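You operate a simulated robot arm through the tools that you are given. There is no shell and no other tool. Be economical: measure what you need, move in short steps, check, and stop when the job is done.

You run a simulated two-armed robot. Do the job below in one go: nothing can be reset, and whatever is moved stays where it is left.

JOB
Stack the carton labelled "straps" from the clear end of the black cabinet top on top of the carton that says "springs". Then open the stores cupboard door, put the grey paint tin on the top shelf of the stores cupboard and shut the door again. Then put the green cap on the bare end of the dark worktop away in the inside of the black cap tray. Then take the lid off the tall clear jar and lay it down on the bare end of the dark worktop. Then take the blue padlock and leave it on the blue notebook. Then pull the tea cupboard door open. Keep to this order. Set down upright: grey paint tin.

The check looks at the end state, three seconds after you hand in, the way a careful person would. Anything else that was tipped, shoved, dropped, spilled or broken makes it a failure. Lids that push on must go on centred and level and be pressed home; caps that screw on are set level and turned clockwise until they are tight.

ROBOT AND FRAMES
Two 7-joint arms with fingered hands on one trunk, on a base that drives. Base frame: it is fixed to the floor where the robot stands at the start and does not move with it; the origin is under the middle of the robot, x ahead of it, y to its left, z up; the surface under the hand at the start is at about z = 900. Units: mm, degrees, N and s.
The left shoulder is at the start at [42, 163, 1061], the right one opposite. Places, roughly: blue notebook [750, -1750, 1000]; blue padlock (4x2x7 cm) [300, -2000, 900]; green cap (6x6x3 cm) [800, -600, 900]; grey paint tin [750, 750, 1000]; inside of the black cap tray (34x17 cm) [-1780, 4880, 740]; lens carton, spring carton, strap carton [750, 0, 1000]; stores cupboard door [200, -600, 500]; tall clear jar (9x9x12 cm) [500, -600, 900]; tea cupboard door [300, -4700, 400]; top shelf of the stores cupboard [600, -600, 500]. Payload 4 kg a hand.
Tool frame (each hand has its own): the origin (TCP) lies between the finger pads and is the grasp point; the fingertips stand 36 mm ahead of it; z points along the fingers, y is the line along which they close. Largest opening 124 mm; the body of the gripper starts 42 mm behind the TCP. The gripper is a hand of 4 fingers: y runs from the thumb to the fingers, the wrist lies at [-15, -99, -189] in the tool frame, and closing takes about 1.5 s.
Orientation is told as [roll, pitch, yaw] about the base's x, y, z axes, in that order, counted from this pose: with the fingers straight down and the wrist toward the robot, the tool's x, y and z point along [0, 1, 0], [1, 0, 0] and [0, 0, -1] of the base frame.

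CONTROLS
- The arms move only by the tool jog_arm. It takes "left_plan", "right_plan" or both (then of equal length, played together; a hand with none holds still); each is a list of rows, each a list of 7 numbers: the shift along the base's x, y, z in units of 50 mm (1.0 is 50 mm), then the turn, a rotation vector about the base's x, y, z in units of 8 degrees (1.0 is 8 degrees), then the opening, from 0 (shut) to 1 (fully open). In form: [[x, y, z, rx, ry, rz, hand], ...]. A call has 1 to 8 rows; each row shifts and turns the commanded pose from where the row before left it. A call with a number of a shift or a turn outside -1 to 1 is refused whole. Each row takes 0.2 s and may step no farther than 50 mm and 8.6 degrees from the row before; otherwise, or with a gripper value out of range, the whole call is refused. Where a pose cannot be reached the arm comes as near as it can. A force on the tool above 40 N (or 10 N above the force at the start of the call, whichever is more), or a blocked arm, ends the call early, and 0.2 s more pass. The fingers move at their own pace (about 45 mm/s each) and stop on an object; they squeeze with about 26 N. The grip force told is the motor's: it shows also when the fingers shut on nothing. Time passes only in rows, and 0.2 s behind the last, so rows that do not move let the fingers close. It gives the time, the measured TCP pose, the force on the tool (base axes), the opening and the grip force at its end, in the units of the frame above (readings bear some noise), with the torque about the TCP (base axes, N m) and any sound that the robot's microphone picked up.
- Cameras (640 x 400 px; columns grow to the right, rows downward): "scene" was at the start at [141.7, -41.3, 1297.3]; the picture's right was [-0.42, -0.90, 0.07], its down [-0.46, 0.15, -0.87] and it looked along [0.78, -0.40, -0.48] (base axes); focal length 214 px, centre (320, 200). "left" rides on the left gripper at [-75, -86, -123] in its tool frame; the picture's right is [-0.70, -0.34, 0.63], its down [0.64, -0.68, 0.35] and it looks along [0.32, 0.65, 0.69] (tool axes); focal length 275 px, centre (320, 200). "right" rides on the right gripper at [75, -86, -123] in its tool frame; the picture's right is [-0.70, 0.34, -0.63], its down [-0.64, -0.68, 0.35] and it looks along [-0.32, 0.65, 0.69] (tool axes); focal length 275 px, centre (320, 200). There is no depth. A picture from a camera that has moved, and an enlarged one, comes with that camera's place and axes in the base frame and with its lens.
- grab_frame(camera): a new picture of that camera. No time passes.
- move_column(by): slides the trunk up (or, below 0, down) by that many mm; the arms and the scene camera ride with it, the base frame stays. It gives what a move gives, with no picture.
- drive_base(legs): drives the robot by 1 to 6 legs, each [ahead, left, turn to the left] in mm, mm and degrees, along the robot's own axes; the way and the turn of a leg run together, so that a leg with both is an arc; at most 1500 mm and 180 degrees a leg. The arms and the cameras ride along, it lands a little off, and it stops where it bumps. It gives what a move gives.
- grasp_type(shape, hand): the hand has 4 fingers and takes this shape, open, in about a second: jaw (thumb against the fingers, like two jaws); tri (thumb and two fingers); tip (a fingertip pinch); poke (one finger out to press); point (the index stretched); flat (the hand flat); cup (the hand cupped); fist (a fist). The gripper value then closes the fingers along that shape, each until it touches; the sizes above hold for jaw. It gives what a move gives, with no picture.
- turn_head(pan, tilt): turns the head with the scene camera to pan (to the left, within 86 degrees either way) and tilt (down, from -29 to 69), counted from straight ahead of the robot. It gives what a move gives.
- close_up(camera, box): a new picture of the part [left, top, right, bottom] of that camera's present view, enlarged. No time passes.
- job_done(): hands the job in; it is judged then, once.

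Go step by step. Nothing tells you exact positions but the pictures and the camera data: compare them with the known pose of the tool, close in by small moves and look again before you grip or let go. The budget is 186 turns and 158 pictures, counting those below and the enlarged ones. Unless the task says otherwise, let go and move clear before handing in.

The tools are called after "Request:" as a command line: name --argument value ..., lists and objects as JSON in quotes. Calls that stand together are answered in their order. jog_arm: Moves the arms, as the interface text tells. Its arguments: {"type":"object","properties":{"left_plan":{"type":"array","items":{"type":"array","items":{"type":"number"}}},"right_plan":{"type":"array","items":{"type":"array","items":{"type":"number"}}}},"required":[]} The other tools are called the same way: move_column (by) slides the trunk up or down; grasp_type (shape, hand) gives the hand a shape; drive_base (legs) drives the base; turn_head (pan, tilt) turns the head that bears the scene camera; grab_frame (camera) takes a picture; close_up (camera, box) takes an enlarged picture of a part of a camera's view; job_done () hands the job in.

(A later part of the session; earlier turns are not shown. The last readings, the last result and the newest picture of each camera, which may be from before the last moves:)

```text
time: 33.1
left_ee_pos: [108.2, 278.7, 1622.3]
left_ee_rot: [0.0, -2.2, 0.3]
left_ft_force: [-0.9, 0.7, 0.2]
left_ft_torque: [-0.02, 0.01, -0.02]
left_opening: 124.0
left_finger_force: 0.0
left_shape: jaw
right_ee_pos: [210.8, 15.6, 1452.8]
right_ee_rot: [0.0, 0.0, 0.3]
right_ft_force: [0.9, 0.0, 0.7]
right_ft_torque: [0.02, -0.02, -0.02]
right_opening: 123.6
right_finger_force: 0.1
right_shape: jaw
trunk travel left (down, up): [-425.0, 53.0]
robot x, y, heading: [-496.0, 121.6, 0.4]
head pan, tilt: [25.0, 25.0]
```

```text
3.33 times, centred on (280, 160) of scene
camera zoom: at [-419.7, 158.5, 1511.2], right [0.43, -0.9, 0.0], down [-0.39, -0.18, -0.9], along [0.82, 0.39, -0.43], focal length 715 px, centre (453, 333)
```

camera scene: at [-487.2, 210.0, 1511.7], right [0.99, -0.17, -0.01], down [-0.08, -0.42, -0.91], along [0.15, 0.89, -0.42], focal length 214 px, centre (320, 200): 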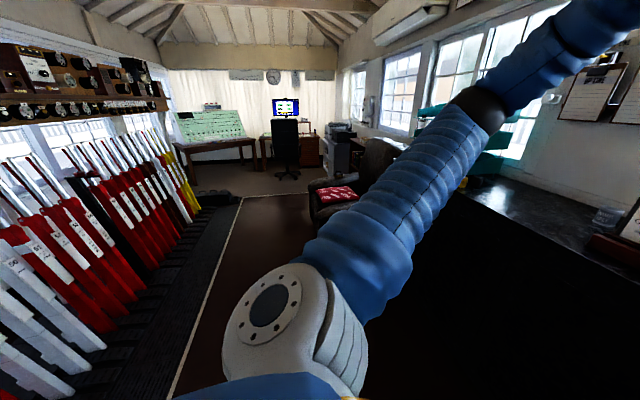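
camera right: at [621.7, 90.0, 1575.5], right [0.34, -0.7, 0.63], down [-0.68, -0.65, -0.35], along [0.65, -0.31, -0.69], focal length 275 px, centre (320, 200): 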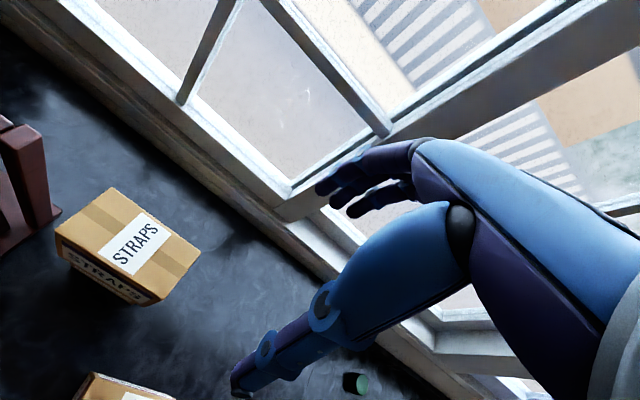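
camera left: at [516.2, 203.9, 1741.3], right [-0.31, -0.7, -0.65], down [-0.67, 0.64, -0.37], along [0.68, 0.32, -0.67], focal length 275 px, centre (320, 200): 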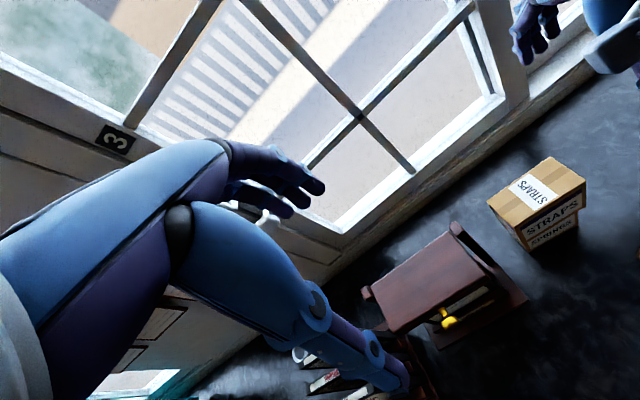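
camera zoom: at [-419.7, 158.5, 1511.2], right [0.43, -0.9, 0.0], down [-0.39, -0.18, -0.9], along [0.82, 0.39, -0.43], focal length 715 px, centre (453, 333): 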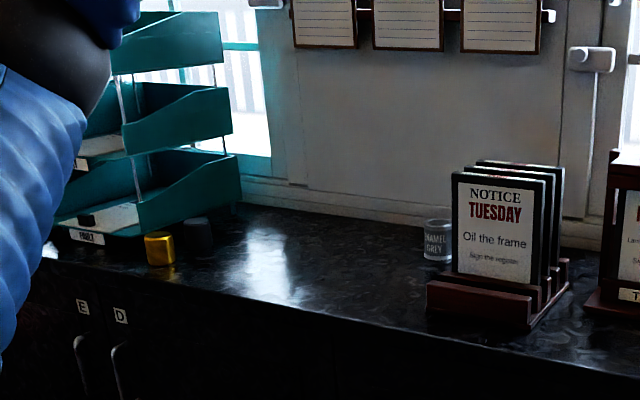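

The tin, marked "ENAMEL GREY", is around (752, 745), just left of the TUESDAY rack. I'll drive to the stores cupboard first and look at its door.

Request:
drive_base --legs '[[-150, -600, 0]]'

Request:
turn_head --pan 0 --tilt 40

Request:
grab_frame --camera "scene"

```text
time: 36.6
left_ee_pos: [-42.8, -329.2, 1623.0]
left_ee_rot: [-0.2, -2.3, -0.4]
left_ft_force: [1.1, 0.4, 0.0]
left_ft_torque: [0.02, 0.03, 0.01]
left_opening: 123.6
left_finger_force: 0.0
left_shape: jaw
right_ee_pos: [55.4, -591.9, 1452.2]
right_ee_rot: [-0.1, 0.1, -0.5]
right_ft_force: [0.5, -0.3, -0.4]
right_ft_torque: [0.0, 0.01, -0.02]
right_opening: 123.6
right_finger_force: 0.1
right_shape: jaw
trunk travel left (down, up): [-425.0, 53.0]
robot x, y, heading: [-649.6, -480.9, -0.7]
head pan, tilt: [25.0, 25.0]
```

```text
time: 37.5
left_ee_pos: [-44.0, -328.8, 1622.7]
left_ee_rot: [-0.1, -2.2, -0.4]
left_ft_force: [-0.3, -0.9, -1.0]
left_ft_torque: [0.0, 0.01, 0.01]
left_opening: 123.9
left_finger_force: 0.1
left_shape: jaw
right_ee_pos: [54.2, -592.9, 1452.6]
right_ee_rot: [0.1, -0.1, -0.5]
right_ft_force: [0.1, 0.3, -0.2]
right_ft_torque: [0.0, -0.01, 0.0]
right_opening: 123.9
right_finger_force: 0.0
right_shape: jaw
trunk travel left (down, up): [-425.0, 53.0]
robot x, y, heading: [-649.1, -482.1, -0.6]
head pan, tilt: [0.0, 40.0]
```

```text
122 pictures are left
camera scene: at [-572.4, -482.1, 1487.9], right [-0.01, -1.0, 0.0], down [-0.65, 0.0, -0.76], along [0.76, -0.01, -0.65], focal length 214 px, centre (320, 200)
```

scene: 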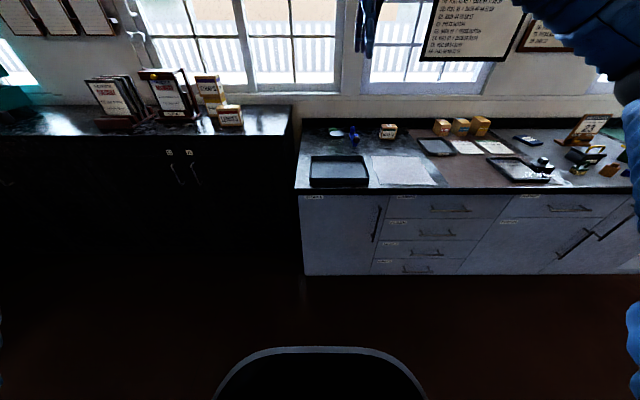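

Request:
close_up --camera "scene" --box '[285, 115, 445, 285]'

Request:
move_column --by -330

Request:
turn_head --pan 0 --tilt 30

Request:
close_up --camera "scene" --box '[270, 100, 450, 290]'

```text
2.35 times, centred on (365, 200) of scene
camera zoom: at [-572.4, -482.1, 1487.9], right [-0.01, -1.0, 0.0], down [-0.65, 0.0, -0.76], along [0.76, -0.01, -0.65], focal length 505 px, centre (214, 200)
```

zoom: 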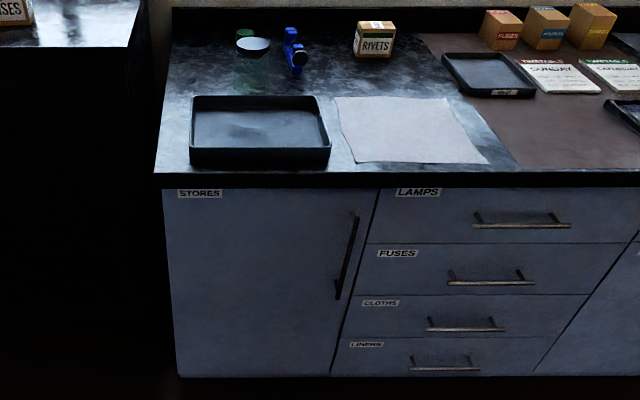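

```text
time: 40.7
left_ee_pos: [-45.4, -330.1, 1294.7]
left_ee_rot: [-0.1, -2.4, -0.5]
left_ft_force: [0.1, 0.0, 0.6]
left_ft_torque: [0.03, -0.01, 0.0]
left_opening: 123.5
left_finger_force: 0.1
left_shape: jaw
right_ee_pos: [54.2, -592.3, 1125.2]
right_ee_rot: [0.0, 0.0, -0.5]
right_ft_force: [0.1, -0.1, -0.4]
right_ft_torque: [-0.01, -0.05, 0.03]
right_opening: 123.5
right_finger_force: 0.0
right_shape: jaw
trunk travel left (down, up): [-95.0, 383.0]
robot x, y, heading: [-650.3, -484.3, -0.6]
head pan, tilt: [0.0, 40.0]
```

```text
time: 41.4
left_ee_pos: [-44.4, -329.4, 1293.6]
left_ee_rot: [-0.1, -2.3, -0.4]
left_ft_force: [-0.7, 0.4, 0.0]
left_ft_torque: [-0.03, 0.04, -0.01]
left_opening: 123.9
left_finger_force: 0.0
left_shape: jaw
right_ee_pos: [54.8, -593.6, 1122.3]
right_ee_rot: [0.0, 0.0, -0.5]
right_ft_force: [-0.2, 0.3, 0.2]
right_ft_torque: [0.03, 0.01, 0.02]
right_opening: 123.6
right_finger_force: 0.1
right_shape: jaw
trunk travel left (down, up): [-95.0, 383.0]
robot x, y, heading: [-649.8, -479.2, -0.5]
head pan, tilt: [0.0, 30.0]
```

```text
2.11 times, centred on (360, 195) of scene
camera zoom: at [-425.4, -483.7, 1108.7], right [-0.01, -1.0, 0.0], down [-0.77, 0.01, -0.64], along [0.64, -0.01, -0.77], focal length 452 px, centre (236, 210)
```

zoom: 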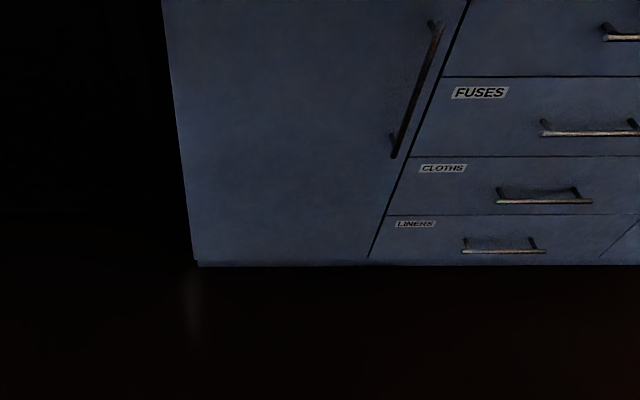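

This is the STORES door: hinged left at y≈−390, with a vertical bar handle at about y −783, z 528–787 and x≈190. I'll turn the right hand to point forward with its closing line horizontal and bring it in front of the handle.

Request:
jog_arm --right_plan '[[-0.15, -0.25, -0.3, -0.577, -0.577, 0.577, 1], [-0.15, -0.25, -0.3, -0.577, -0.577, 0.577, 1], [-0.15, -0.25, -0.3, -0.577, -0.577, 0.577, 1], [-0.15, -0.25, -0.3, -0.577, -0.577, 0.577, 1], [-0.15, -0.25, -0.3, -0.577, -0.577, 0.577, 1], [-0.15, -0.25, -0.3, -0.577, -0.577, 0.577, 1], [-0.15, -0.25, -0.3, -0.577, -0.577, 0.577, 1], [-0.15, -0.25, -0.3, -0.577, -0.577, 0.577, 1]]'

Request:
jog_arm --right_plan '[[0, -0.25, -0.4, -0.577, -0.577, 0.577, 1], [0, -0.25, -0.4, -0.577, -0.577, 0.577, 1], [0, -0.25, -0.4, -0.577, -0.577, 0.577, 1], [0, -0.25, -0.4, -0.577, -0.577, 0.577, 1], [0, -0.25, -0.4, -0.577, -0.577, 0.577, 1], [0, -0.25, -0.4, -0.577, -0.577, 0.577, 1], [0, -0.25, -0.4, -0.577, -0.577, 0.577, 1]]'

Request:
turn_head --pan -10 --tilt 5

Request:
grab_frame --camera "scene"

Request:
grab_frame --camera "right"

```text
time: 43.2
left_ee_pos: [-44.0, -329.2, 1293.6]
left_ee_rot: [0.0, -2.3, -0.4]
left_ft_force: [0.5, 0.2, -0.3]
left_ft_torque: [0.03, -0.03, 0.01]
left_opening: 123.7
left_finger_force: 0.2
left_shape: jaw
right_ee_pos: [-4.9, -693.3, 1003.4]
right_ee_rot: [-48.3, -19.6, 48.3]
right_ft_force: [1.0, -0.4, -0.5]
right_ft_torque: [0.01, -0.04, 0.0]
right_opening: 123.6
right_finger_force: 0.2
right_shape: jaw
trunk travel left (down, up): [-95.0, 383.0]
robot x, y, heading: [-649.3, -482.5, -0.5]
head pan, tilt: [0.0, 30.0]
```

```text
time: 44.8
left_ee_pos: [-43.3, -327.3, 1294.3]
left_ee_rot: [-0.2, -2.2, -0.4]
left_ft_force: [-0.1, 0.3, 0.3]
left_ft_torque: [-0.04, 0.01, 0.0]
left_opening: 123.4
left_finger_force: 0.0
left_shape: jaw
right_ee_pos: [-2.9, -779.9, 914.5]
right_ee_rot: [-75.5, -9.0, 75.2]
right_ft_force: [-0.3, 0.9, 2.6]
right_ft_torque: [-0.01, 0.14, -0.03]
right_opening: 123.7
right_finger_force: 0.1
right_shape: jaw
right hand out of reach, approached as far as the arm can: row 3, 5, 6, 7
trunk travel left (down, up): [-95.0, 383.0]
robot x, y, heading: [-649.6, -479.8, -0.1]
head pan, tilt: [0.0, 30.0]
```

```text
time: 45.7
left_ee_pos: [-44.6, -328.1, 1294.9]
left_ee_rot: [-0.1, -2.3, -0.5]
left_ft_force: [-0.1, 0.4, 0.1]
left_ft_torque: [0.01, 0.0, -0.03]
left_opening: 124.0
left_finger_force: 0.1
left_shape: jaw
right_ee_pos: [-3.7, -780.7, 909.5]
right_ee_rot: [-74.9, -8.8, 74.9]
right_ft_force: [0.1, 0.0, 0.9]
right_ft_torque: [0.04, -0.01, -0.01]
right_opening: 123.6
right_finger_force: 0.1
right_shape: jaw
trunk travel left (down, up): [-95.0, 383.0]
robot x, y, heading: [-651.0, -481.6, -0.5]
head pan, tilt: [-10.0, 5.0]
```

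```text
119 pictures are left
camera scene: at [-412.0, -499.8, 1146.7], right [-0.17, -0.98, 0.06], down [-0.42, 0.02, -0.91], along [0.89, -0.18, -0.42], focal length 214 px, centre (320, 200)
```

scene: 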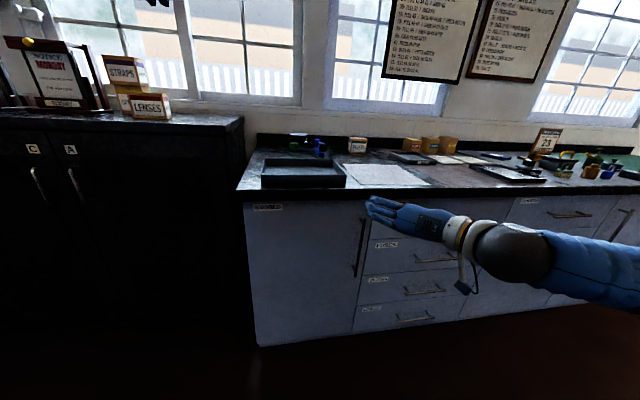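

```text
118 pictures are left
camera right: at [-157.1, -819.9, 856.3], right [-0.36, 0.31, 0.88], down [0.29, -0.86, 0.42], along [0.89, 0.41, 0.22], focal length 275 px, centre (320, 200)
```

right: 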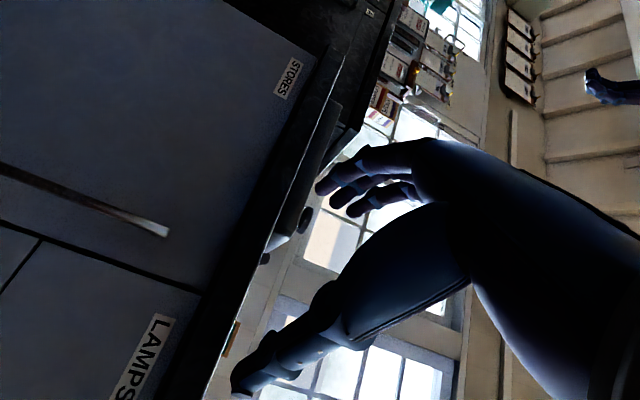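

The hand ended up pointing forward, about 15° down, with its closing line near horizontal, which is good enough. I'll lower the trunk further and approach the handle top.

Request:
move_column --by -90

Request:
jog_arm --right_plan '[[0.4, 0, -0.3, 0, 0, 0, 1], [0.4, 0, -0.3, 0, 0, 0, 1], [0.4, 0, -0.3, 0, 0, 0, 1], [0, 0, -0.3, 0, 0, 0, 1]]'

Request:
grab_frame --camera "scene"

Request:
grab_frame --camera "right"

```text
time: 47.0
left_ee_pos: [-46.2, -329.9, 1205.6]
left_ee_rot: [0.0, -2.3, -0.5]
left_ft_force: [0.7, 0.2, 0.4]
left_ft_torque: [-0.01, -0.03, 0.05]
left_opening: 123.7
left_finger_force: 0.0
left_shape: jaw
right_ee_pos: [15.5, -779.8, 728.3]
right_ee_rot: [-67.4, -6.8, 73.9]
right_ft_force: [0.2, 0.1, -0.4]
right_ft_torque: [0.01, -0.01, 0.02]
right_opening: 123.8
right_finger_force: 0.1
right_shape: jaw
trunk travel left (down, up): [-5.0, 473.0]
robot x, y, heading: [-651.3, -482.7, -0.8]
head pan, tilt: [-10.0, 5.0]
```

```text
time: 48.0
left_ee_pos: [-44.1, -328.7, 1203.5]
left_ee_rot: [-0.1, -2.3, -0.4]
left_ft_force: [-0.9, -0.4, -0.1]
left_ft_torque: [0.01, 0.01, -0.01]
left_opening: 123.7
left_finger_force: 0.1
left_shape: jaw
right_ee_pos: [79.3, -803.0, 699.7]
right_ee_rot: [-66.7, -6.8, 73.7]
right_ft_force: [-0.7, -0.3, 0.6]
right_ft_torque: [0.01, -0.04, -0.04]
right_opening: 123.7
right_finger_force: 0.0
right_shape: jaw
right hand out of reach, approached as far as the arm can: row 2, 3, 4
trunk travel left (down, up): [-5.0, 473.0]
robot x, y, heading: [-647.5, -474.2, -0.6]
head pan, tilt: [-10.0, 5.0]
```

```text
117 pictures are left
camera scene: at [-341.3, -500.4, 1002.9], right [-0.16, -0.98, 0.09], down [-0.58, 0.02, -0.82], along [0.8, -0.18, -0.57], focal length 214 px, centre (320, 200)
```

scene: 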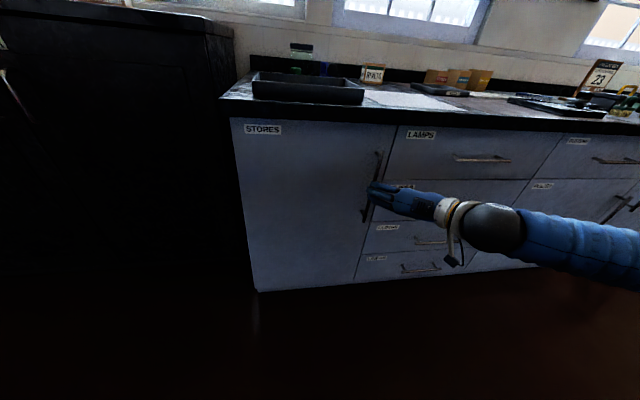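

```text
116 pictures are left
camera right: at [-81.7, -842.0, 669.1], right [-0.23, 0.31, 0.92], down [0.35, -0.86, 0.37], along [0.91, 0.41, 0.09], focal length 275 px, centre (320, 200)
```

right: 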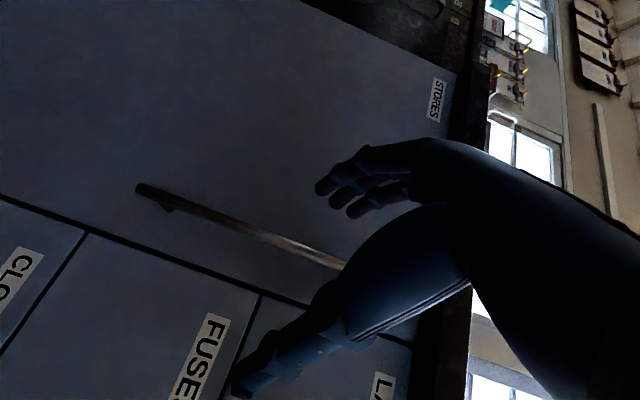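

The bar runs right between thumb and fingers. I'll drive 75 mm forward and 20 mm left so that it sits in the grasp.

Request:
drive_base --legs '[[75, 20, 0]]'

Request:
grab_frame --camera "right"

Request:
close_up --camera "scene" --box '[300, 100, 500, 260]'

```text
time: 49.0
left_ee_pos: [32.3, -308.9, 1201.6]
left_ee_rot: [-0.1, -2.2, -0.4]
left_ft_force: [0.1, 0.7, -0.1]
left_ft_torque: [-0.03, 0.02, -0.01]
left_opening: 123.9
left_finger_force: 0.1
left_shape: jaw
right_ee_pos: [155.4, -783.7, 698.1]
right_ee_rot: [-66.6, -6.6, 73.7]
right_ft_force: [0.0, 0.2, 0.1]
right_ft_torque: [-0.01, -0.01, -0.02]
right_opening: 123.8
right_finger_force: 0.1
right_shape: jaw
trunk travel left (down, up): [-5.0, 473.0]
robot x, y, heading: [-575.1, -462.2, -0.0]
head pan, tilt: [-10.0, 5.0]
```

```text
115 pictures are left
camera right: at [-6.2, -822.5, 668.2], right [-0.23, 0.31, 0.92], down [0.35, -0.86, 0.37], along [0.91, 0.4, 0.09], focal length 275 px, centre (320, 200)
```

right: 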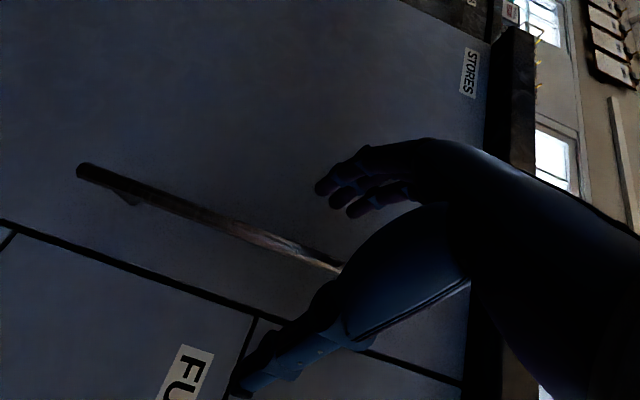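

```text
2.50 times, centred on (400, 180) of scene
camera zoom: at [-264.8, -480.8, 1002.3], right [-0.16, -0.98, 0.09], down [-0.58, 0.02, -0.82], along [0.8, -0.18, -0.57], focal length 536 px, centre (120, 250)
```

zoom: 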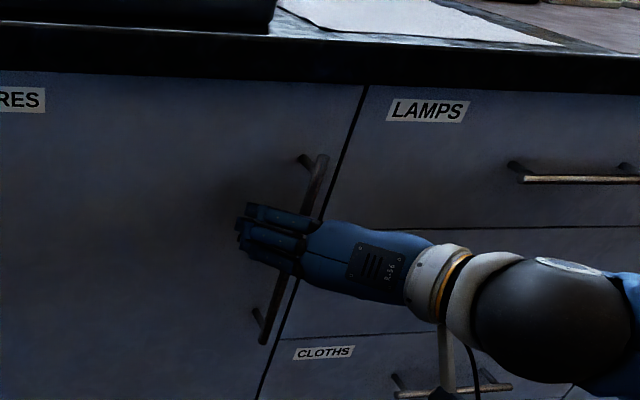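

The bar sits at about x 188, level with my fingertips. I need roughly 20 mm more depth before closing.

Request:
drive_base --legs '[[20, 0, 0]]'

Request:
jog_arm --right_plan '[[0, 0, 0, 0, 0, 0, 0.5], [0, 0, 0, 0, 0, 0, 0.3], [0, 0, 0, 0, 0, 0, 0], [0, 0, 0, 0, 0, 0, 0], [0, 0, 0, 0, 0, 0, 0], [0, 0, 0, 0, 0, 0, 0], [0, 0, 0, 0, 0, 0, 0]]'

Request:
grab_frame --camera "right"

```text
time: 49.8
left_ee_pos: [51.5, -308.7, 1204.5]
left_ee_rot: [-0.1, -2.4, -0.6]
left_ft_force: [0.0, 0.4, 0.6]
left_ft_torque: [-0.01, 0.03, 0.0]
left_opening: 123.9
left_finger_force: 0.0
left_shape: jaw
right_ee_pos: [171.3, -783.3, 699.8]
right_ee_rot: [-66.8, -6.7, 73.8]
right_ft_force: [-19.1, 0.5, 3.2]
right_ft_torque: [0.19, -0.48, 1.13]
right_opening: 122.7
right_finger_force: 0.1
right_shape: jaw
trunk travel left (down, up): [-5.0, 473.0]
robot x, y, heading: [-556.3, -462.7, -0.5]
head pan, tilt: [-10.0, 5.0]
```

```text
time: 51.4
left_ee_pos: [51.6, -309.3, 1203.3]
left_ee_rot: [-0.1, -2.2, -0.5]
left_ft_force: [-0.6, 0.2, 0.0]
left_ft_torque: [0.0, -0.02, -0.01]
left_opening: 123.9
left_finger_force: 0.0
left_shape: jaw
right_ee_pos: [172.0, -782.7, 698.6]
right_ee_rot: [-66.8, -6.6, 73.8]
right_ft_force: [0.5, -0.1, -0.8]
right_ft_torque: [-0.02, -0.04, -0.03]
right_opening: 3.5
right_finger_force: 6.2
right_shape: jaw
trunk travel left (down, up): [-5.0, 473.0]
robot x, y, heading: [-553.3, -458.9, -0.7]
head pan, tilt: [-10.0, 5.0]
```

```text
113 pictures are left
camera right: at [12.7, -822.4, 669.1], right [-0.23, 0.31, 0.92], down [0.35, -0.86, 0.37], along [0.91, 0.41, 0.09], focal length 275 px, centre (320, 200)
```

right: 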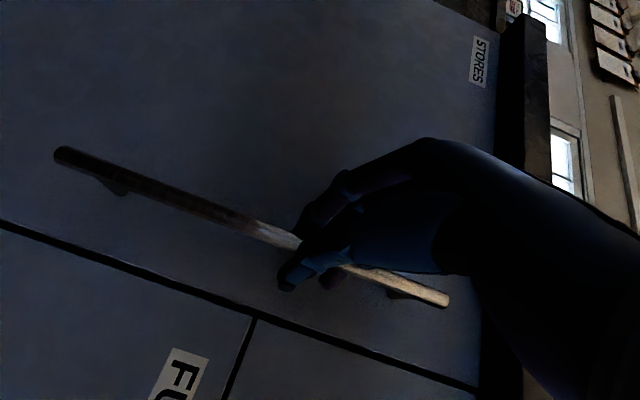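

The fingers read almost shut, so it's unclear whether the bar is caught. I'll test with a small pull.

Request:
jog_arm --right_plan '[[0, 0, 0, 0, 0, 0, 0], [-0.2, 0, 0, 0, 0, 0, 0], [-0.3, 0, 0, 0, 0, 0, 0], [0, 0, 0, 0, 0, 0, 0]]'

Request:
grab_frame --camera "right"

Request:
close_up --camera "scene" --box '[280, 100, 480, 260]'

```text
time: 52.4
left_ee_pos: [51.1, -310.2, 1202.6]
left_ee_rot: [-0.1, -2.2, -0.4]
left_ft_force: [0.4, 0.2, 0.5]
left_ft_torque: [-0.02, -0.02, 0.04]
left_opening: 123.7
left_finger_force: 0.1
left_shape: jaw
right_ee_pos: [147.3, -782.1, 699.3]
right_ee_rot: [-66.5, -6.8, 73.9]
right_ft_force: [3.2, 2.7, -4.6]
right_ft_torque: [-0.06, 0.1, 0.12]
right_opening: 0.2
right_finger_force: 26.1
right_shape: jaw
trunk travel left (down, up): [-5.0, 473.0]
robot x, y, heading: [-554.5, -460.8, -0.6]
head pan, tilt: [-10.0, 5.0]
```

```text
112 pictures are left
camera right: at [-11.8, -822.4, 670.0], right [-0.23, 0.31, 0.92], down [0.35, -0.86, 0.37], along [0.91, 0.41, 0.09], focal length 275 px, centre (320, 200)
```

right: 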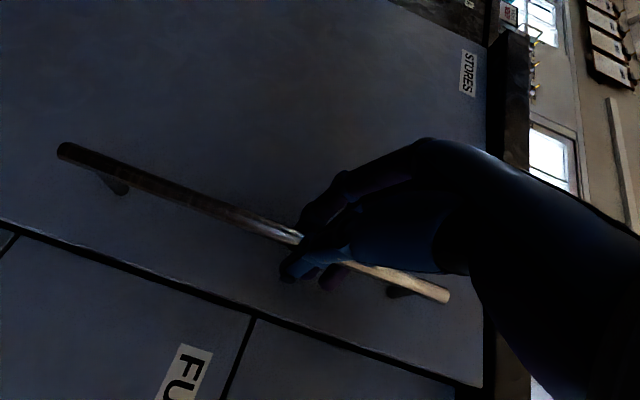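

```text
2.50 times, centred on (380, 180) of scene
camera zoom: at [-245.7, -481.0, 1002.6], right [-0.16, -0.98, 0.09], down [-0.58, 0.02, -0.82], along [0.8, -0.18, -0.57], focal length 536 px, centre (170, 250)
```

zoom: 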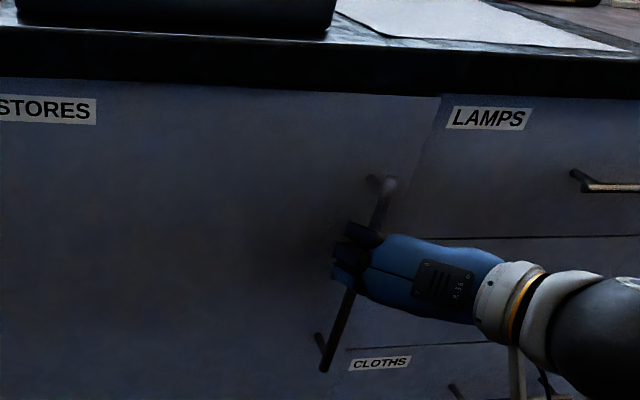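

The door has cracked open with the bar hooked in my fingers. I'll continue along the hinge arc by backing the base.

Request:
drive_base --legs '[[-42, 9, 0], [-64, 24, 0]]'

Request:
close_up --camera "scene" --box '[220, 60, 540, 300]'

```text
time: 53.9
left_ee_pos: [-56.0, -275.5, 1203.0]
left_ee_rot: [0.1, -2.2, -0.4]
left_ft_force: [-0.8, -0.3, 0.7]
left_ft_torque: [0.0, 0.01, 0.01]
left_opening: 124.0
left_finger_force: 0.0
left_shape: jaw
right_ee_pos: [41.6, -750.1, 699.4]
right_ee_rot: [-66.4, -6.8, 73.9]
right_ft_force: [-5.6, -11.4, -4.8]
right_ft_torque: [-0.16, 0.29, -0.23]
right_opening: 0.0
right_finger_force: 26.1
right_shape: jaw
trunk travel left (down, up): [-5.0, 473.0]
robot x, y, heading: [-660.8, -424.1, -0.4]
head pan, tilt: [-10.0, 5.0]
```

```text
1.67 times, centred on (380, 180) of scene
camera zoom: at [-353.2, -447.5, 1003.1], right [-0.16, -0.98, 0.09], down [-0.58, 0.02, -0.82], along [0.8, -0.18, -0.57], focal length 358 px, centre (220, 233)
```

zoom: 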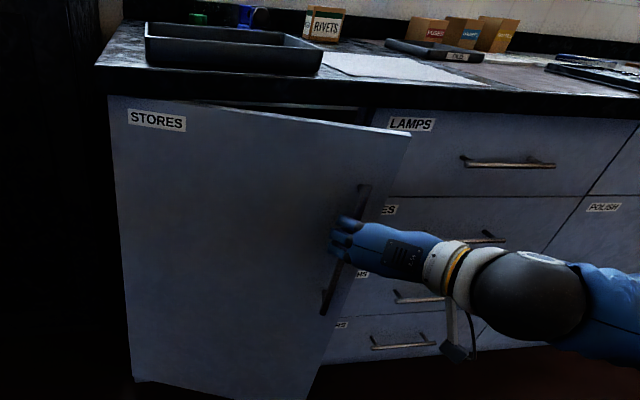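

The door is about 20° open and following. I'll continue the arc to around 45°.

Request:
drive_base --legs '[[-60, 22, 0], [-52, 40, 0], [-25, 26, 0]]'

Request:
grab_frame --camera "scene"

Request:
grab_frame --camera "right"

```text
time: 56.0
left_ee_pos: [-189.3, -184.5, 1203.9]
left_ee_rot: [-0.1, -2.1, -0.4]
left_ft_force: [0.2, 0.6, -0.9]
left_ft_torque: [-0.04, 0.02, 0.01]
left_opening: 123.7
left_finger_force: 0.0
left_shape: jaw
right_ee_pos: [-94.0, -658.5, 699.7]
right_ee_rot: [-66.5, -6.6, 73.7]
right_ft_force: [21.4, 18.5, -0.7]
right_ft_torque: [-0.02, 0.12, -0.05]
right_opening: 0.3
right_finger_force: 25.8
right_shape: jaw
trunk travel left (down, up): [-5.0, 473.0]
robot x, y, heading: [-799.0, -339.0, -0.5]
head pan, tilt: [-10.0, 5.0]
```

```text
109 pictures are left
camera scene: at [-487.6, -356.0, 1002.7], right [-0.16, -0.98, 0.09], down [-0.58, 0.02, -0.82], along [0.8, -0.18, -0.57], focal length 214 px, centre (320, 200)
```

scene: 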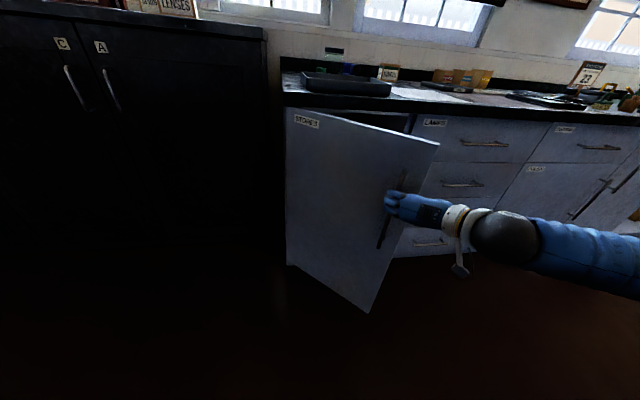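

```text
108 pictures are left
camera right: at [-253.9, -698.3, 670.2], right [-0.23, 0.31, 0.92], down [0.35, -0.86, 0.37], along [0.91, 0.4, 0.09], focal length 275 px, centre (320, 200)
```

right: 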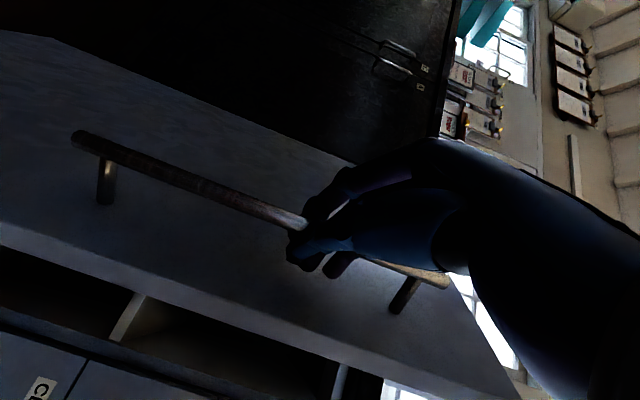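

About 45° open. I'll continue toward 70°, moving more leftward now.

Request:
drive_base --legs '[[-26, 55, 0], [-24, 52, 0], [-18, 55, 0]]'

Request:
grab_frame --camera "scene"

Request:
grab_frame --camera "right"

```text
time: 57.2
left_ee_pos: [-218.7, -131.7, 1204.0]
left_ee_rot: [-0.1, -2.3, -0.5]
left_ft_force: [0.5, 0.8, -0.4]
left_ft_torque: [0.02, -0.01, 0.0]
left_opening: 123.6
left_finger_force: 0.0
left_shape: jaw
right_ee_pos: [-122.1, -608.0, 700.0]
right_ee_rot: [-66.3, -6.7, 73.4]
right_ft_force: [-10.2, -7.0, 2.8]
right_ft_torque: [-0.19, 0.19, -0.19]
right_opening: 0.0
right_finger_force: 26.1
right_shape: jaw
trunk travel left (down, up): [-5.0, 473.0]
robot x, y, heading: [-826.3, -280.9, -0.6]
head pan, tilt: [-10.0, 5.0]
stopped in leg 2: the force on the tool passed its limit at 44 N (the readings are from after the stop); the commanded pose is now the measured one
```

```text
107 pictures are left
camera scene: at [-515.6, -302.8, 1003.0], right [-0.16, -0.98, 0.09], down [-0.58, 0.02, -0.82], along [0.8, -0.18, -0.57], focal length 214 px, centre (320, 200)
```

scene: 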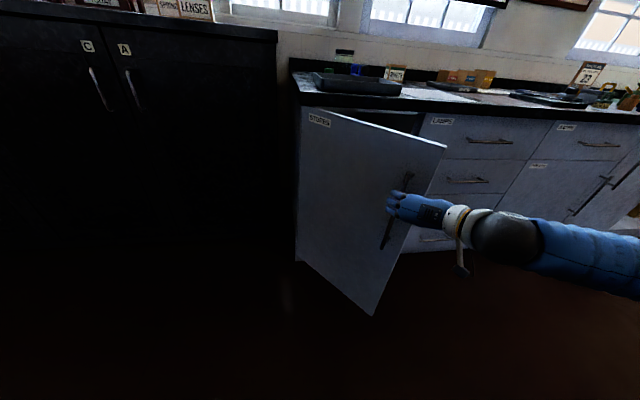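

```text
106 pictures are left
camera right: at [-283.3, -646.1, 670.1], right [-0.22, 0.31, 0.92], down [0.34, -0.86, 0.37], along [0.91, 0.4, 0.09], focal length 275 px, centre (320, 200)
```

right: 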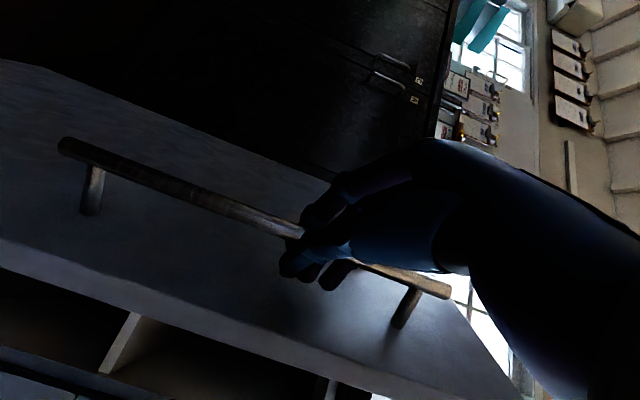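

The door is at about 50°. I'll let go, back off, and then push it further open from its inner face.

Request:
jog_arm --right_plan '[[0, 0, 0, 0, 0, 0, 1], [0, 0, 0, 0, 0, 0, 1], [0, 0, 0, 0, 0, 0, 1], [0, 0, 0, 0, 0, 0, 1], [0, 0, 0, 0, 0, 0, 1], [0, 0, 0, 0, 0, 0, 1], [0, 0, 0, 0, 0, 0, 1]]'

Request:
drive_base --legs '[[-130, -20, 0]]'

Request:
grab_frame --camera "scene"

```text
time: 58.8
left_ee_pos: [-217.5, -131.8, 1203.5]
left_ee_rot: [-0.1, -2.3, -0.6]
left_ft_force: [-0.6, 0.7, -0.1]
left_ft_torque: [-0.02, 0.02, -0.01]
left_opening: 123.7
left_finger_force: 0.1
left_shape: jaw
right_ee_pos: [-122.2, -607.3, 698.8]
right_ee_rot: [-66.3, -6.8, 73.5]
right_ft_force: [0.4, -1.0, -0.9]
right_ft_torque: [-0.01, -0.02, -0.01]
right_opening: 123.4
right_finger_force: 0.0
right_shape: jaw
trunk travel left (down, up): [-5.0, 473.0]
robot x, y, heading: [-824.5, -284.0, -0.4]
head pan, tilt: [-10.0, 5.0]
```

```text
time: 60.1
left_ee_pos: [-351.5, -149.8, 1203.7]
left_ee_rot: [-0.1, -2.4, -0.7]
left_ft_force: [-0.8, 0.4, -0.7]
left_ft_torque: [0.0, 0.0, 0.01]
left_opening: 123.9
left_finger_force: 0.0
left_shape: jaw
right_ee_pos: [-255.9, -625.2, 701.1]
right_ee_rot: [-66.5, -6.6, 73.4]
right_ft_force: [-0.1, -0.2, 0.1]
right_ft_torque: [0.0, 0.01, 0.0]
right_opening: 123.9
right_finger_force: 0.0
right_shape: jaw
trunk travel left (down, up): [-5.0, 473.0]
robot x, y, heading: [-958.0, -299.0, -0.9]
head pan, tilt: [-10.0, 5.0]
```

```text
105 pictures are left
camera scene: at [-648.7, -321.6, 1003.3], right [-0.16, -0.98, 0.09], down [-0.57, 0.02, -0.82], along [0.8, -0.18, -0.57], focal length 214 px, centre (320, 200)
```

scene: 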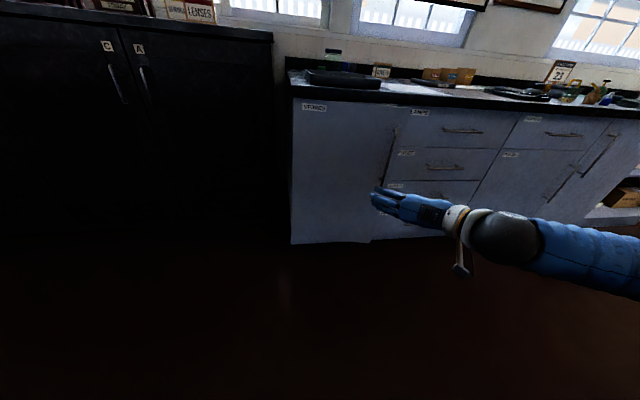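

The door swung shut again, most likely because my opening thumb pushed it. I'll go back and re-hook the handle, open it to about 30°, and release more carefully.

Request:
drive_base --legs '[[200, -151, 0.5], [212, 0, 0]]'

Request:
grab_frame --camera "right"

Request:
grab_frame --camera "scene"

```text
time: 63.1
left_ee_pos: [62.6, -302.1, 1203.3]
left_ee_rot: [0.0, -2.2, -0.3]
left_ft_force: [1.0, -0.9, 0.1]
left_ft_torque: [0.0, 0.0, 0.01]
left_opening: 123.8
left_finger_force: 0.0
left_shape: jaw
right_ee_pos: [157.7, -778.7, 699.4]
right_ee_rot: [-66.3, -6.6, 73.5]
right_ft_force: [-0.4, 0.1, 0.6]
right_ft_torque: [-0.02, 0.01, -0.03]
right_opening: 123.8
right_finger_force: 0.1
right_shape: jaw
trunk travel left (down, up): [-5.0, 473.0]
robot x, y, heading: [-546.7, -453.5, -0.6]
head pan, tilt: [-10.0, 5.0]
```

```text
104 pictures are left
camera right: at [-3.5, -816.1, 669.1], right [-0.22, 0.31, 0.93], down [0.35, -0.86, 0.37], along [0.91, 0.4, 0.09], focal length 275 px, centre (320, 200)
```

right: 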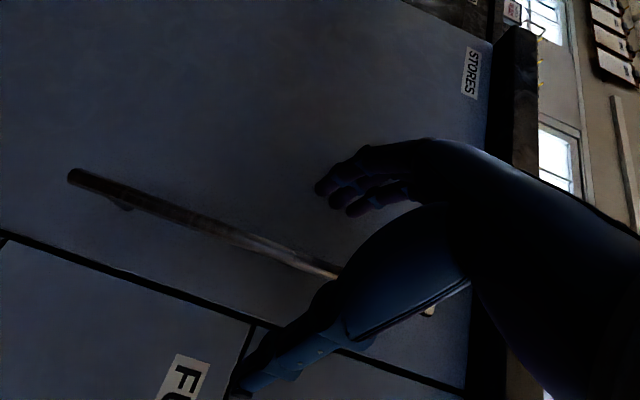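

```text
103 pictures are left
camera scene: at [-236.4, -473.7, 1002.4], right [-0.16, -0.98, 0.09], down [-0.58, 0.02, -0.82], along [0.8, -0.18, -0.57], focal length 214 px, centre (320, 200)
```

scene: 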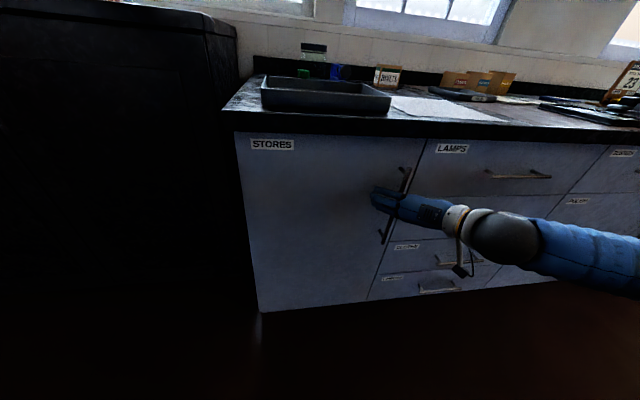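

Request:
drive_base --legs '[[14, -2, 0]]'

Request:
jog_arm --right_plan '[[0, 0, 0, 0, 0, 0, 0.5], [0, 0, 0, 0, 0, 0, 0.3], [0, 0, 0, 0, 0, 0, 0], [0, 0, 0, 0, 0, 0, 0], [0, 0, 0, 0, 0, 0, 0], [0, 0, 0, 0, 0, 0, 0], [0, 0, 0, 0, 0, 0, 0], [0, 0, 0, 0, 0, 0, 0]]'

Request:
drive_base --legs '[[-67, 10, 0], [-64, 22, 0], [-58, 28, 0]]'

Request:
jog_arm --right_plan '[[0, 0, 0, 0, 0, 0, 0.2], [0, 0, 0, 0, 0, 0, 0.2], [0, 0, 0, 0, 0, 0, 0.2]]'

Request:
grab_frame --camera "scene"

Request:
grab_frame --camera "right"

```text
time: 63.9
left_ee_pos: [73.8, -304.3, 1202.7]
left_ee_rot: [-0.1, -2.2, -0.4]
left_ft_force: [-0.2, -0.2, -0.3]
left_ft_torque: [0.0, 0.0, -0.01]
left_opening: 123.8
left_finger_force: 0.0
left_shape: jaw
right_ee_pos: [170.3, -779.6, 699.8]
right_ee_rot: [-66.4, -6.8, 73.6]
right_ft_force: [-6.7, 0.3, 2.0]
right_ft_torque: [0.08, -0.23, 0.31]
right_opening: 123.8
right_finger_force: 0.0
right_shape: jaw
trunk travel left (down, up): [-5.0, 473.0]
robot x, y, heading: [-530.6, -457.5, -0.4]
head pan, tilt: [-10.0, 5.0]
```

```text
time: 65.7
left_ee_pos: [72.8, -303.0, 1202.6]
left_ee_rot: [-0.1, -2.2, -0.4]
left_ft_force: [-0.1, 0.0, 0.2]
left_ft_torque: [-0.01, 0.01, 0.01]
left_opening: 124.0
left_finger_force: 0.1
left_shape: jaw
right_ee_pos: [169.9, -780.9, 700.5]
right_ee_rot: [-66.4, -6.8, 73.5]
right_ft_force: [-1.2, -4.2, -1.0]
right_ft_torque: [-0.05, 0.0, -0.02]
right_opening: 5.3
right_finger_force: 25.5
right_shape: jaw
trunk travel left (down, up): [-5.0, 473.0]
robot x, y, heading: [-530.2, -457.7, -0.3]
head pan, tilt: [-10.0, 5.0]
```

```text
time: 67.9
left_ee_pos: [-117.7, -240.3, 1203.4]
left_ee_rot: [-0.1, -2.3, -0.3]
left_ft_force: [0.1, 0.2, 0.2]
left_ft_torque: [-0.03, 0.02, -0.02]
left_opening: 123.7
left_finger_force: 0.0
left_shape: jaw
right_ee_pos: [-21.3, -715.9, 699.5]
right_ee_rot: [-66.3, -6.8, 73.8]
right_ft_force: [1.0, 0.5, 0.1]
right_ft_torque: [-0.06, 0.11, -0.01]
right_opening: 0.7
right_finger_force: 26.1
right_shape: jaw
trunk travel left (down, up): [-5.0, 473.0]
robot x, y, heading: [-723.4, -394.4, -0.2]
head pan, tilt: [-10.0, 5.0]
```

```text
time: 68.7
left_ee_pos: [-118.2, -240.2, 1204.0]
left_ee_rot: [-0.2, -2.3, -0.3]
left_ft_force: [-0.2, -0.9, 0.6]
left_ft_torque: [0.02, 0.0, -0.03]
left_opening: 123.4
left_finger_force: 0.2
left_shape: jaw
right_ee_pos: [-19.7, -715.2, 699.2]
right_ee_rot: [-66.4, -6.7, 73.7]
right_ft_force: [-1.1, 0.1, 0.1]
right_ft_torque: [0.01, -0.01, 0.0]
right_opening: 24.4
right_finger_force: 0.1
right_shape: jaw
trunk travel left (down, up): [-5.0, 473.0]
robot x, y, heading: [-721.4, -392.6, -0.6]
head pan, tilt: [-10.0, 5.0]
```

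```text
102 pictures are left
camera scene: at [-414.5, -412.4, 1002.8], right [-0.16, -0.98, 0.09], down [-0.58, 0.02, -0.82], along [0.8, -0.18, -0.57], focal length 214 px, centre (320, 200)
```

scene: 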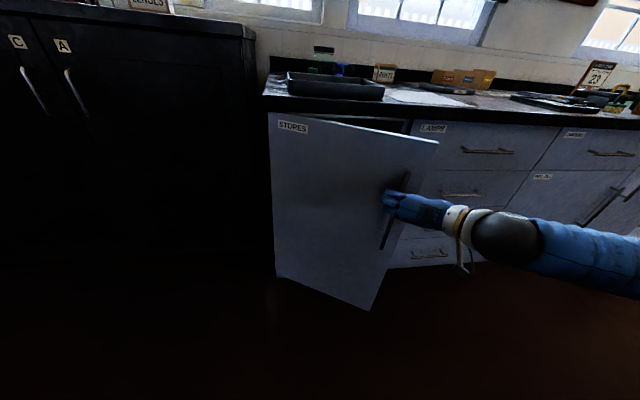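

```text
101 pictures are left
camera right: at [-181.1, -754.2, 669.7], right [-0.22, 0.31, 0.93], down [0.35, -0.86, 0.37], along [0.91, 0.4, 0.09], focal length 275 px, centre (320, 200)
```

right: 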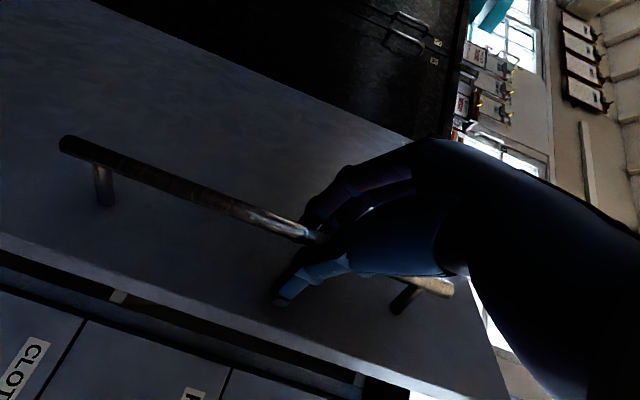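

There's no spring force at about 30°. I'll open the hand halfway and back off slowly along the tool axis.

Request:
jog_arm --right_plan '[[0, 0, 0, 0, 0, 0, 0.35], [0, 0, 0, 0, 0, 0, 0.35], [-0.2, 0.05, 0, 0, 0, 0, 0.4], [-0.4, 0.1, 0, 0, 0, 0, 0.4], [-0.6, 0.15, 0, 0, 0, 0, 0.4]]'

Request:
grab_frame --camera "scene"

```text
time: 69.9
left_ee_pos: [-116.8, -239.2, 1203.2]
left_ee_rot: [-0.1, -2.2, -0.2]
left_ft_force: [0.0, 0.2, -0.1]
left_ft_torque: [0.03, -0.03, 0.02]
left_opening: 123.9
left_finger_force: 0.0
left_shape: jaw
right_ee_pos: [-60.3, -706.5, 699.7]
right_ee_rot: [-66.0, -7.0, 73.4]
right_ft_force: [0.1, 0.2, -0.5]
right_ft_torque: [-0.02, 0.01, -0.02]
right_opening: 49.3
right_finger_force: 0.1
right_shape: jaw
right hand out of reach, approached as far as the arm can: row 5
trunk travel left (down, up): [-5.0, 473.0]
robot x, y, heading: [-723.7, -393.5, -0.3]
head pan, tilt: [-10.0, 5.0]
```

```text
100 pictures are left
camera scene: at [-414.3, -412.2, 1002.7], right [-0.16, -0.98, 0.09], down [-0.58, 0.02, -0.82], along [0.8, -0.18, -0.57], focal length 214 px, centre (320, 200)
```

scene: 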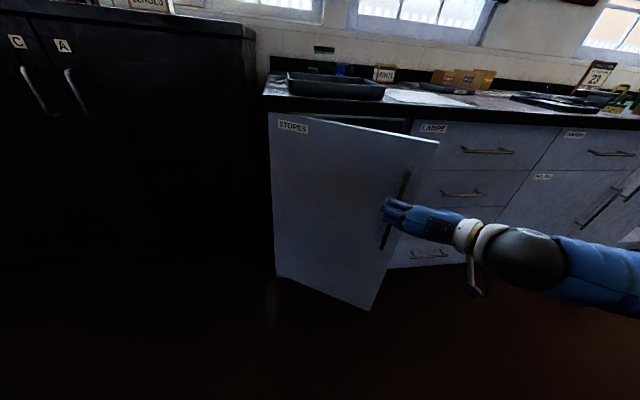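

The door stays put at about 30°. I'll back off, close the hand, swing round to the right of the door edge and reach behind it.

Request:
drive_base --legs '[[-110, 0, 0], [0, -175, 0]]'

Request:
jog_arm --right_plan '[[0, 0, 0, 0, 0, 0, 0], [0, 0, 0, 0, 0, 0, 0], [0, 0, 0, 0, 0, 0, 0], [0, 0, 0, 0, 0, 0, 0]]'

Request:
drive_base --legs '[[230, 0, 0]]'

Request:
grab_frame --camera "scene"

Request:
grab_frame --camera "right"

```text
time: 72.2
left_ee_pos: [-228.8, -417.5, 1204.0]
left_ee_rot: [0.0, -2.2, -0.5]
left_ft_force: [0.3, 0.0, 0.3]
left_ft_torque: [0.04, 0.05, 0.02]
left_opening: 123.9
left_finger_force: 0.0
left_shape: jaw
right_ee_pos: [-173.4, -883.6, 699.8]
right_ee_rot: [-66.0, -7.1, 73.2]
right_ft_force: [-0.5, -1.1, 0.2]
right_ft_torque: [0.01, -0.05, 0.01]
right_opening: 49.3
right_finger_force: 0.1
right_shape: jaw
trunk travel left (down, up): [-5.0, 473.0]
robot x, y, heading: [-833.5, -568.5, -0.8]
head pan, tilt: [-10.0, 5.0]
```

```text
time: 73.2
left_ee_pos: [-228.4, -417.5, 1203.5]
left_ee_rot: [-0.1, -2.3, -0.6]
left_ft_force: [0.2, 0.6, 0.4]
left_ft_torque: [-0.03, 0.01, -0.01]
left_opening: 123.8
left_finger_force: 0.1
left_shape: jaw
right_ee_pos: [-173.6, -883.1, 700.7]
right_ee_rot: [-66.0, -7.1, 73.3]
right_ft_force: [0.0, -0.4, 0.3]
right_ft_torque: [-0.02, 0.03, -0.02]
right_opening: 0.0
right_finger_force: 24.2
right_shape: jaw
trunk travel left (down, up): [-5.0, 473.0]
robot x, y, heading: [-834.0, -565.0, -0.8]
head pan, tilt: [-10.0, 5.0]
```

```text
time: 74.9
left_ee_pos: [5.5, -417.2, 1202.8]
left_ee_rot: [-0.1, -2.2, -0.4]
left_ft_force: [0.2, -0.3, -0.5]
left_ft_torque: [-0.05, 0.05, 0.0]
left_opening: 123.8
left_finger_force: 0.0
left_shape: jaw
right_ee_pos: [59.2, -882.2, 699.8]
right_ee_rot: [-66.1, -7.0, 73.5]
right_ft_force: [0.5, -0.2, 0.0]
right_ft_torque: [-0.01, -0.02, -0.03]
right_opening: 0.0
right_finger_force: 26.2
right_shape: jaw
trunk travel left (down, up): [-5.0, 473.0]
robot x, y, heading: [-600.6, -567.0, -0.7]
head pan, tilt: [-10.0, 5.0]
```

```text
99 pictures are left
camera scene: at [-292.4, -588.5, 1002.5], right [-0.16, -0.98, 0.09], down [-0.58, 0.02, -0.82], along [0.8, -0.18, -0.57], focal length 214 px, centre (320, 200)
```

scene: 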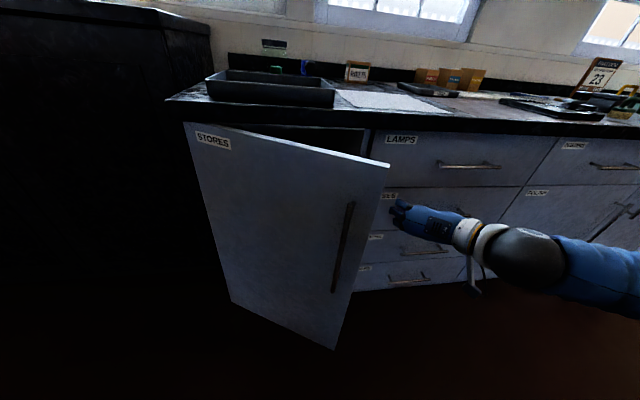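

```text
98 pictures are left
camera right: at [-100.5, -920.8, 670.3], right [-0.22, 0.3, 0.93], down [0.35, -0.87, 0.36], along [0.91, 0.4, 0.09], focal length 275 px, centre (320, 200)
```

right: 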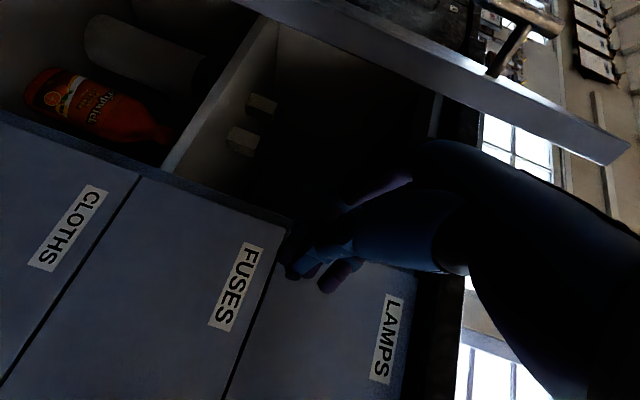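

The hand is now behind the door edge, and I can see the upper shelf. Pushing left to swing the door open.

Request:
drive_base --legs '[[0, 120, 0], [-40, 110, 0]]'

Request:
grab_frame --camera "scene"

Request:
grab_frame --camera "right"

```text
time: 77.0
left_ee_pos: [-36.6, -185.7, 1203.1]
left_ee_rot: [-0.2, -2.3, -0.3]
left_ft_force: [0.0, 0.1, -0.5]
left_ft_torque: [0.01, 0.0, 0.01]
left_opening: 123.6
left_finger_force: 0.0
left_shape: jaw
right_ee_pos: [22.6, -653.1, 701.6]
right_ee_rot: [-66.1, -7.0, 73.6]
right_ft_force: [0.4, -0.5, 0.8]
right_ft_torque: [-0.02, 0.03, 0.01]
right_opening: 0.3
right_finger_force: 26.1
right_shape: jaw
trunk travel left (down, up): [-5.0, 473.0]
robot x, y, heading: [-640.7, -339.2, -0.4]
head pan, tilt: [-10.0, 5.0]
```

```text
97 pictures are left
camera scene: at [-331.8, -358.6, 1003.0], right [-0.16, -0.98, 0.09], down [-0.58, 0.02, -0.82], along [0.8, -0.18, -0.57], focal length 214 px, centre (320, 200)
```

scene: 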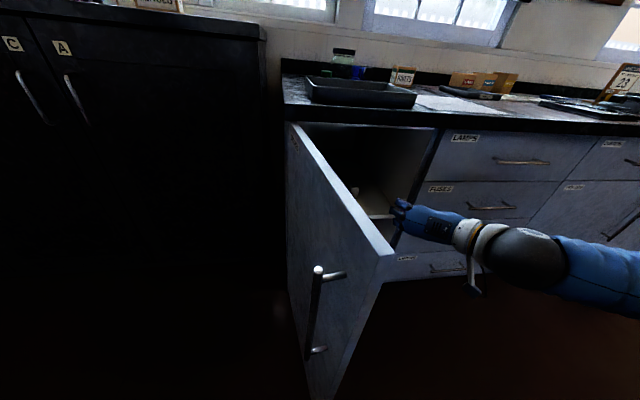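

```text
96 pictures are left
camera right: at [-138.8, -690.8, 671.5], right [-0.22, 0.3, 0.93], down [0.35, -0.86, 0.36], along [0.91, 0.4, 0.09], focal length 275 px, centre (320, 200)
```

right: 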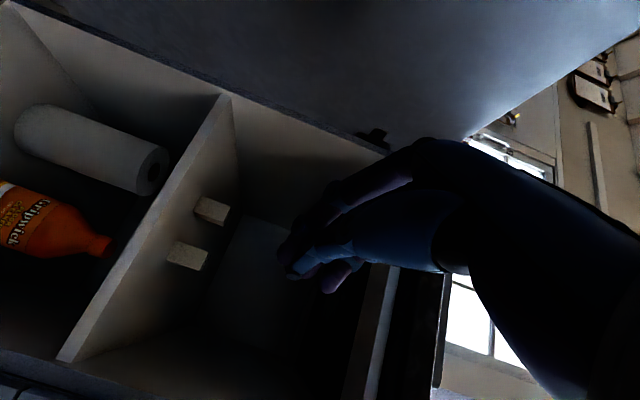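

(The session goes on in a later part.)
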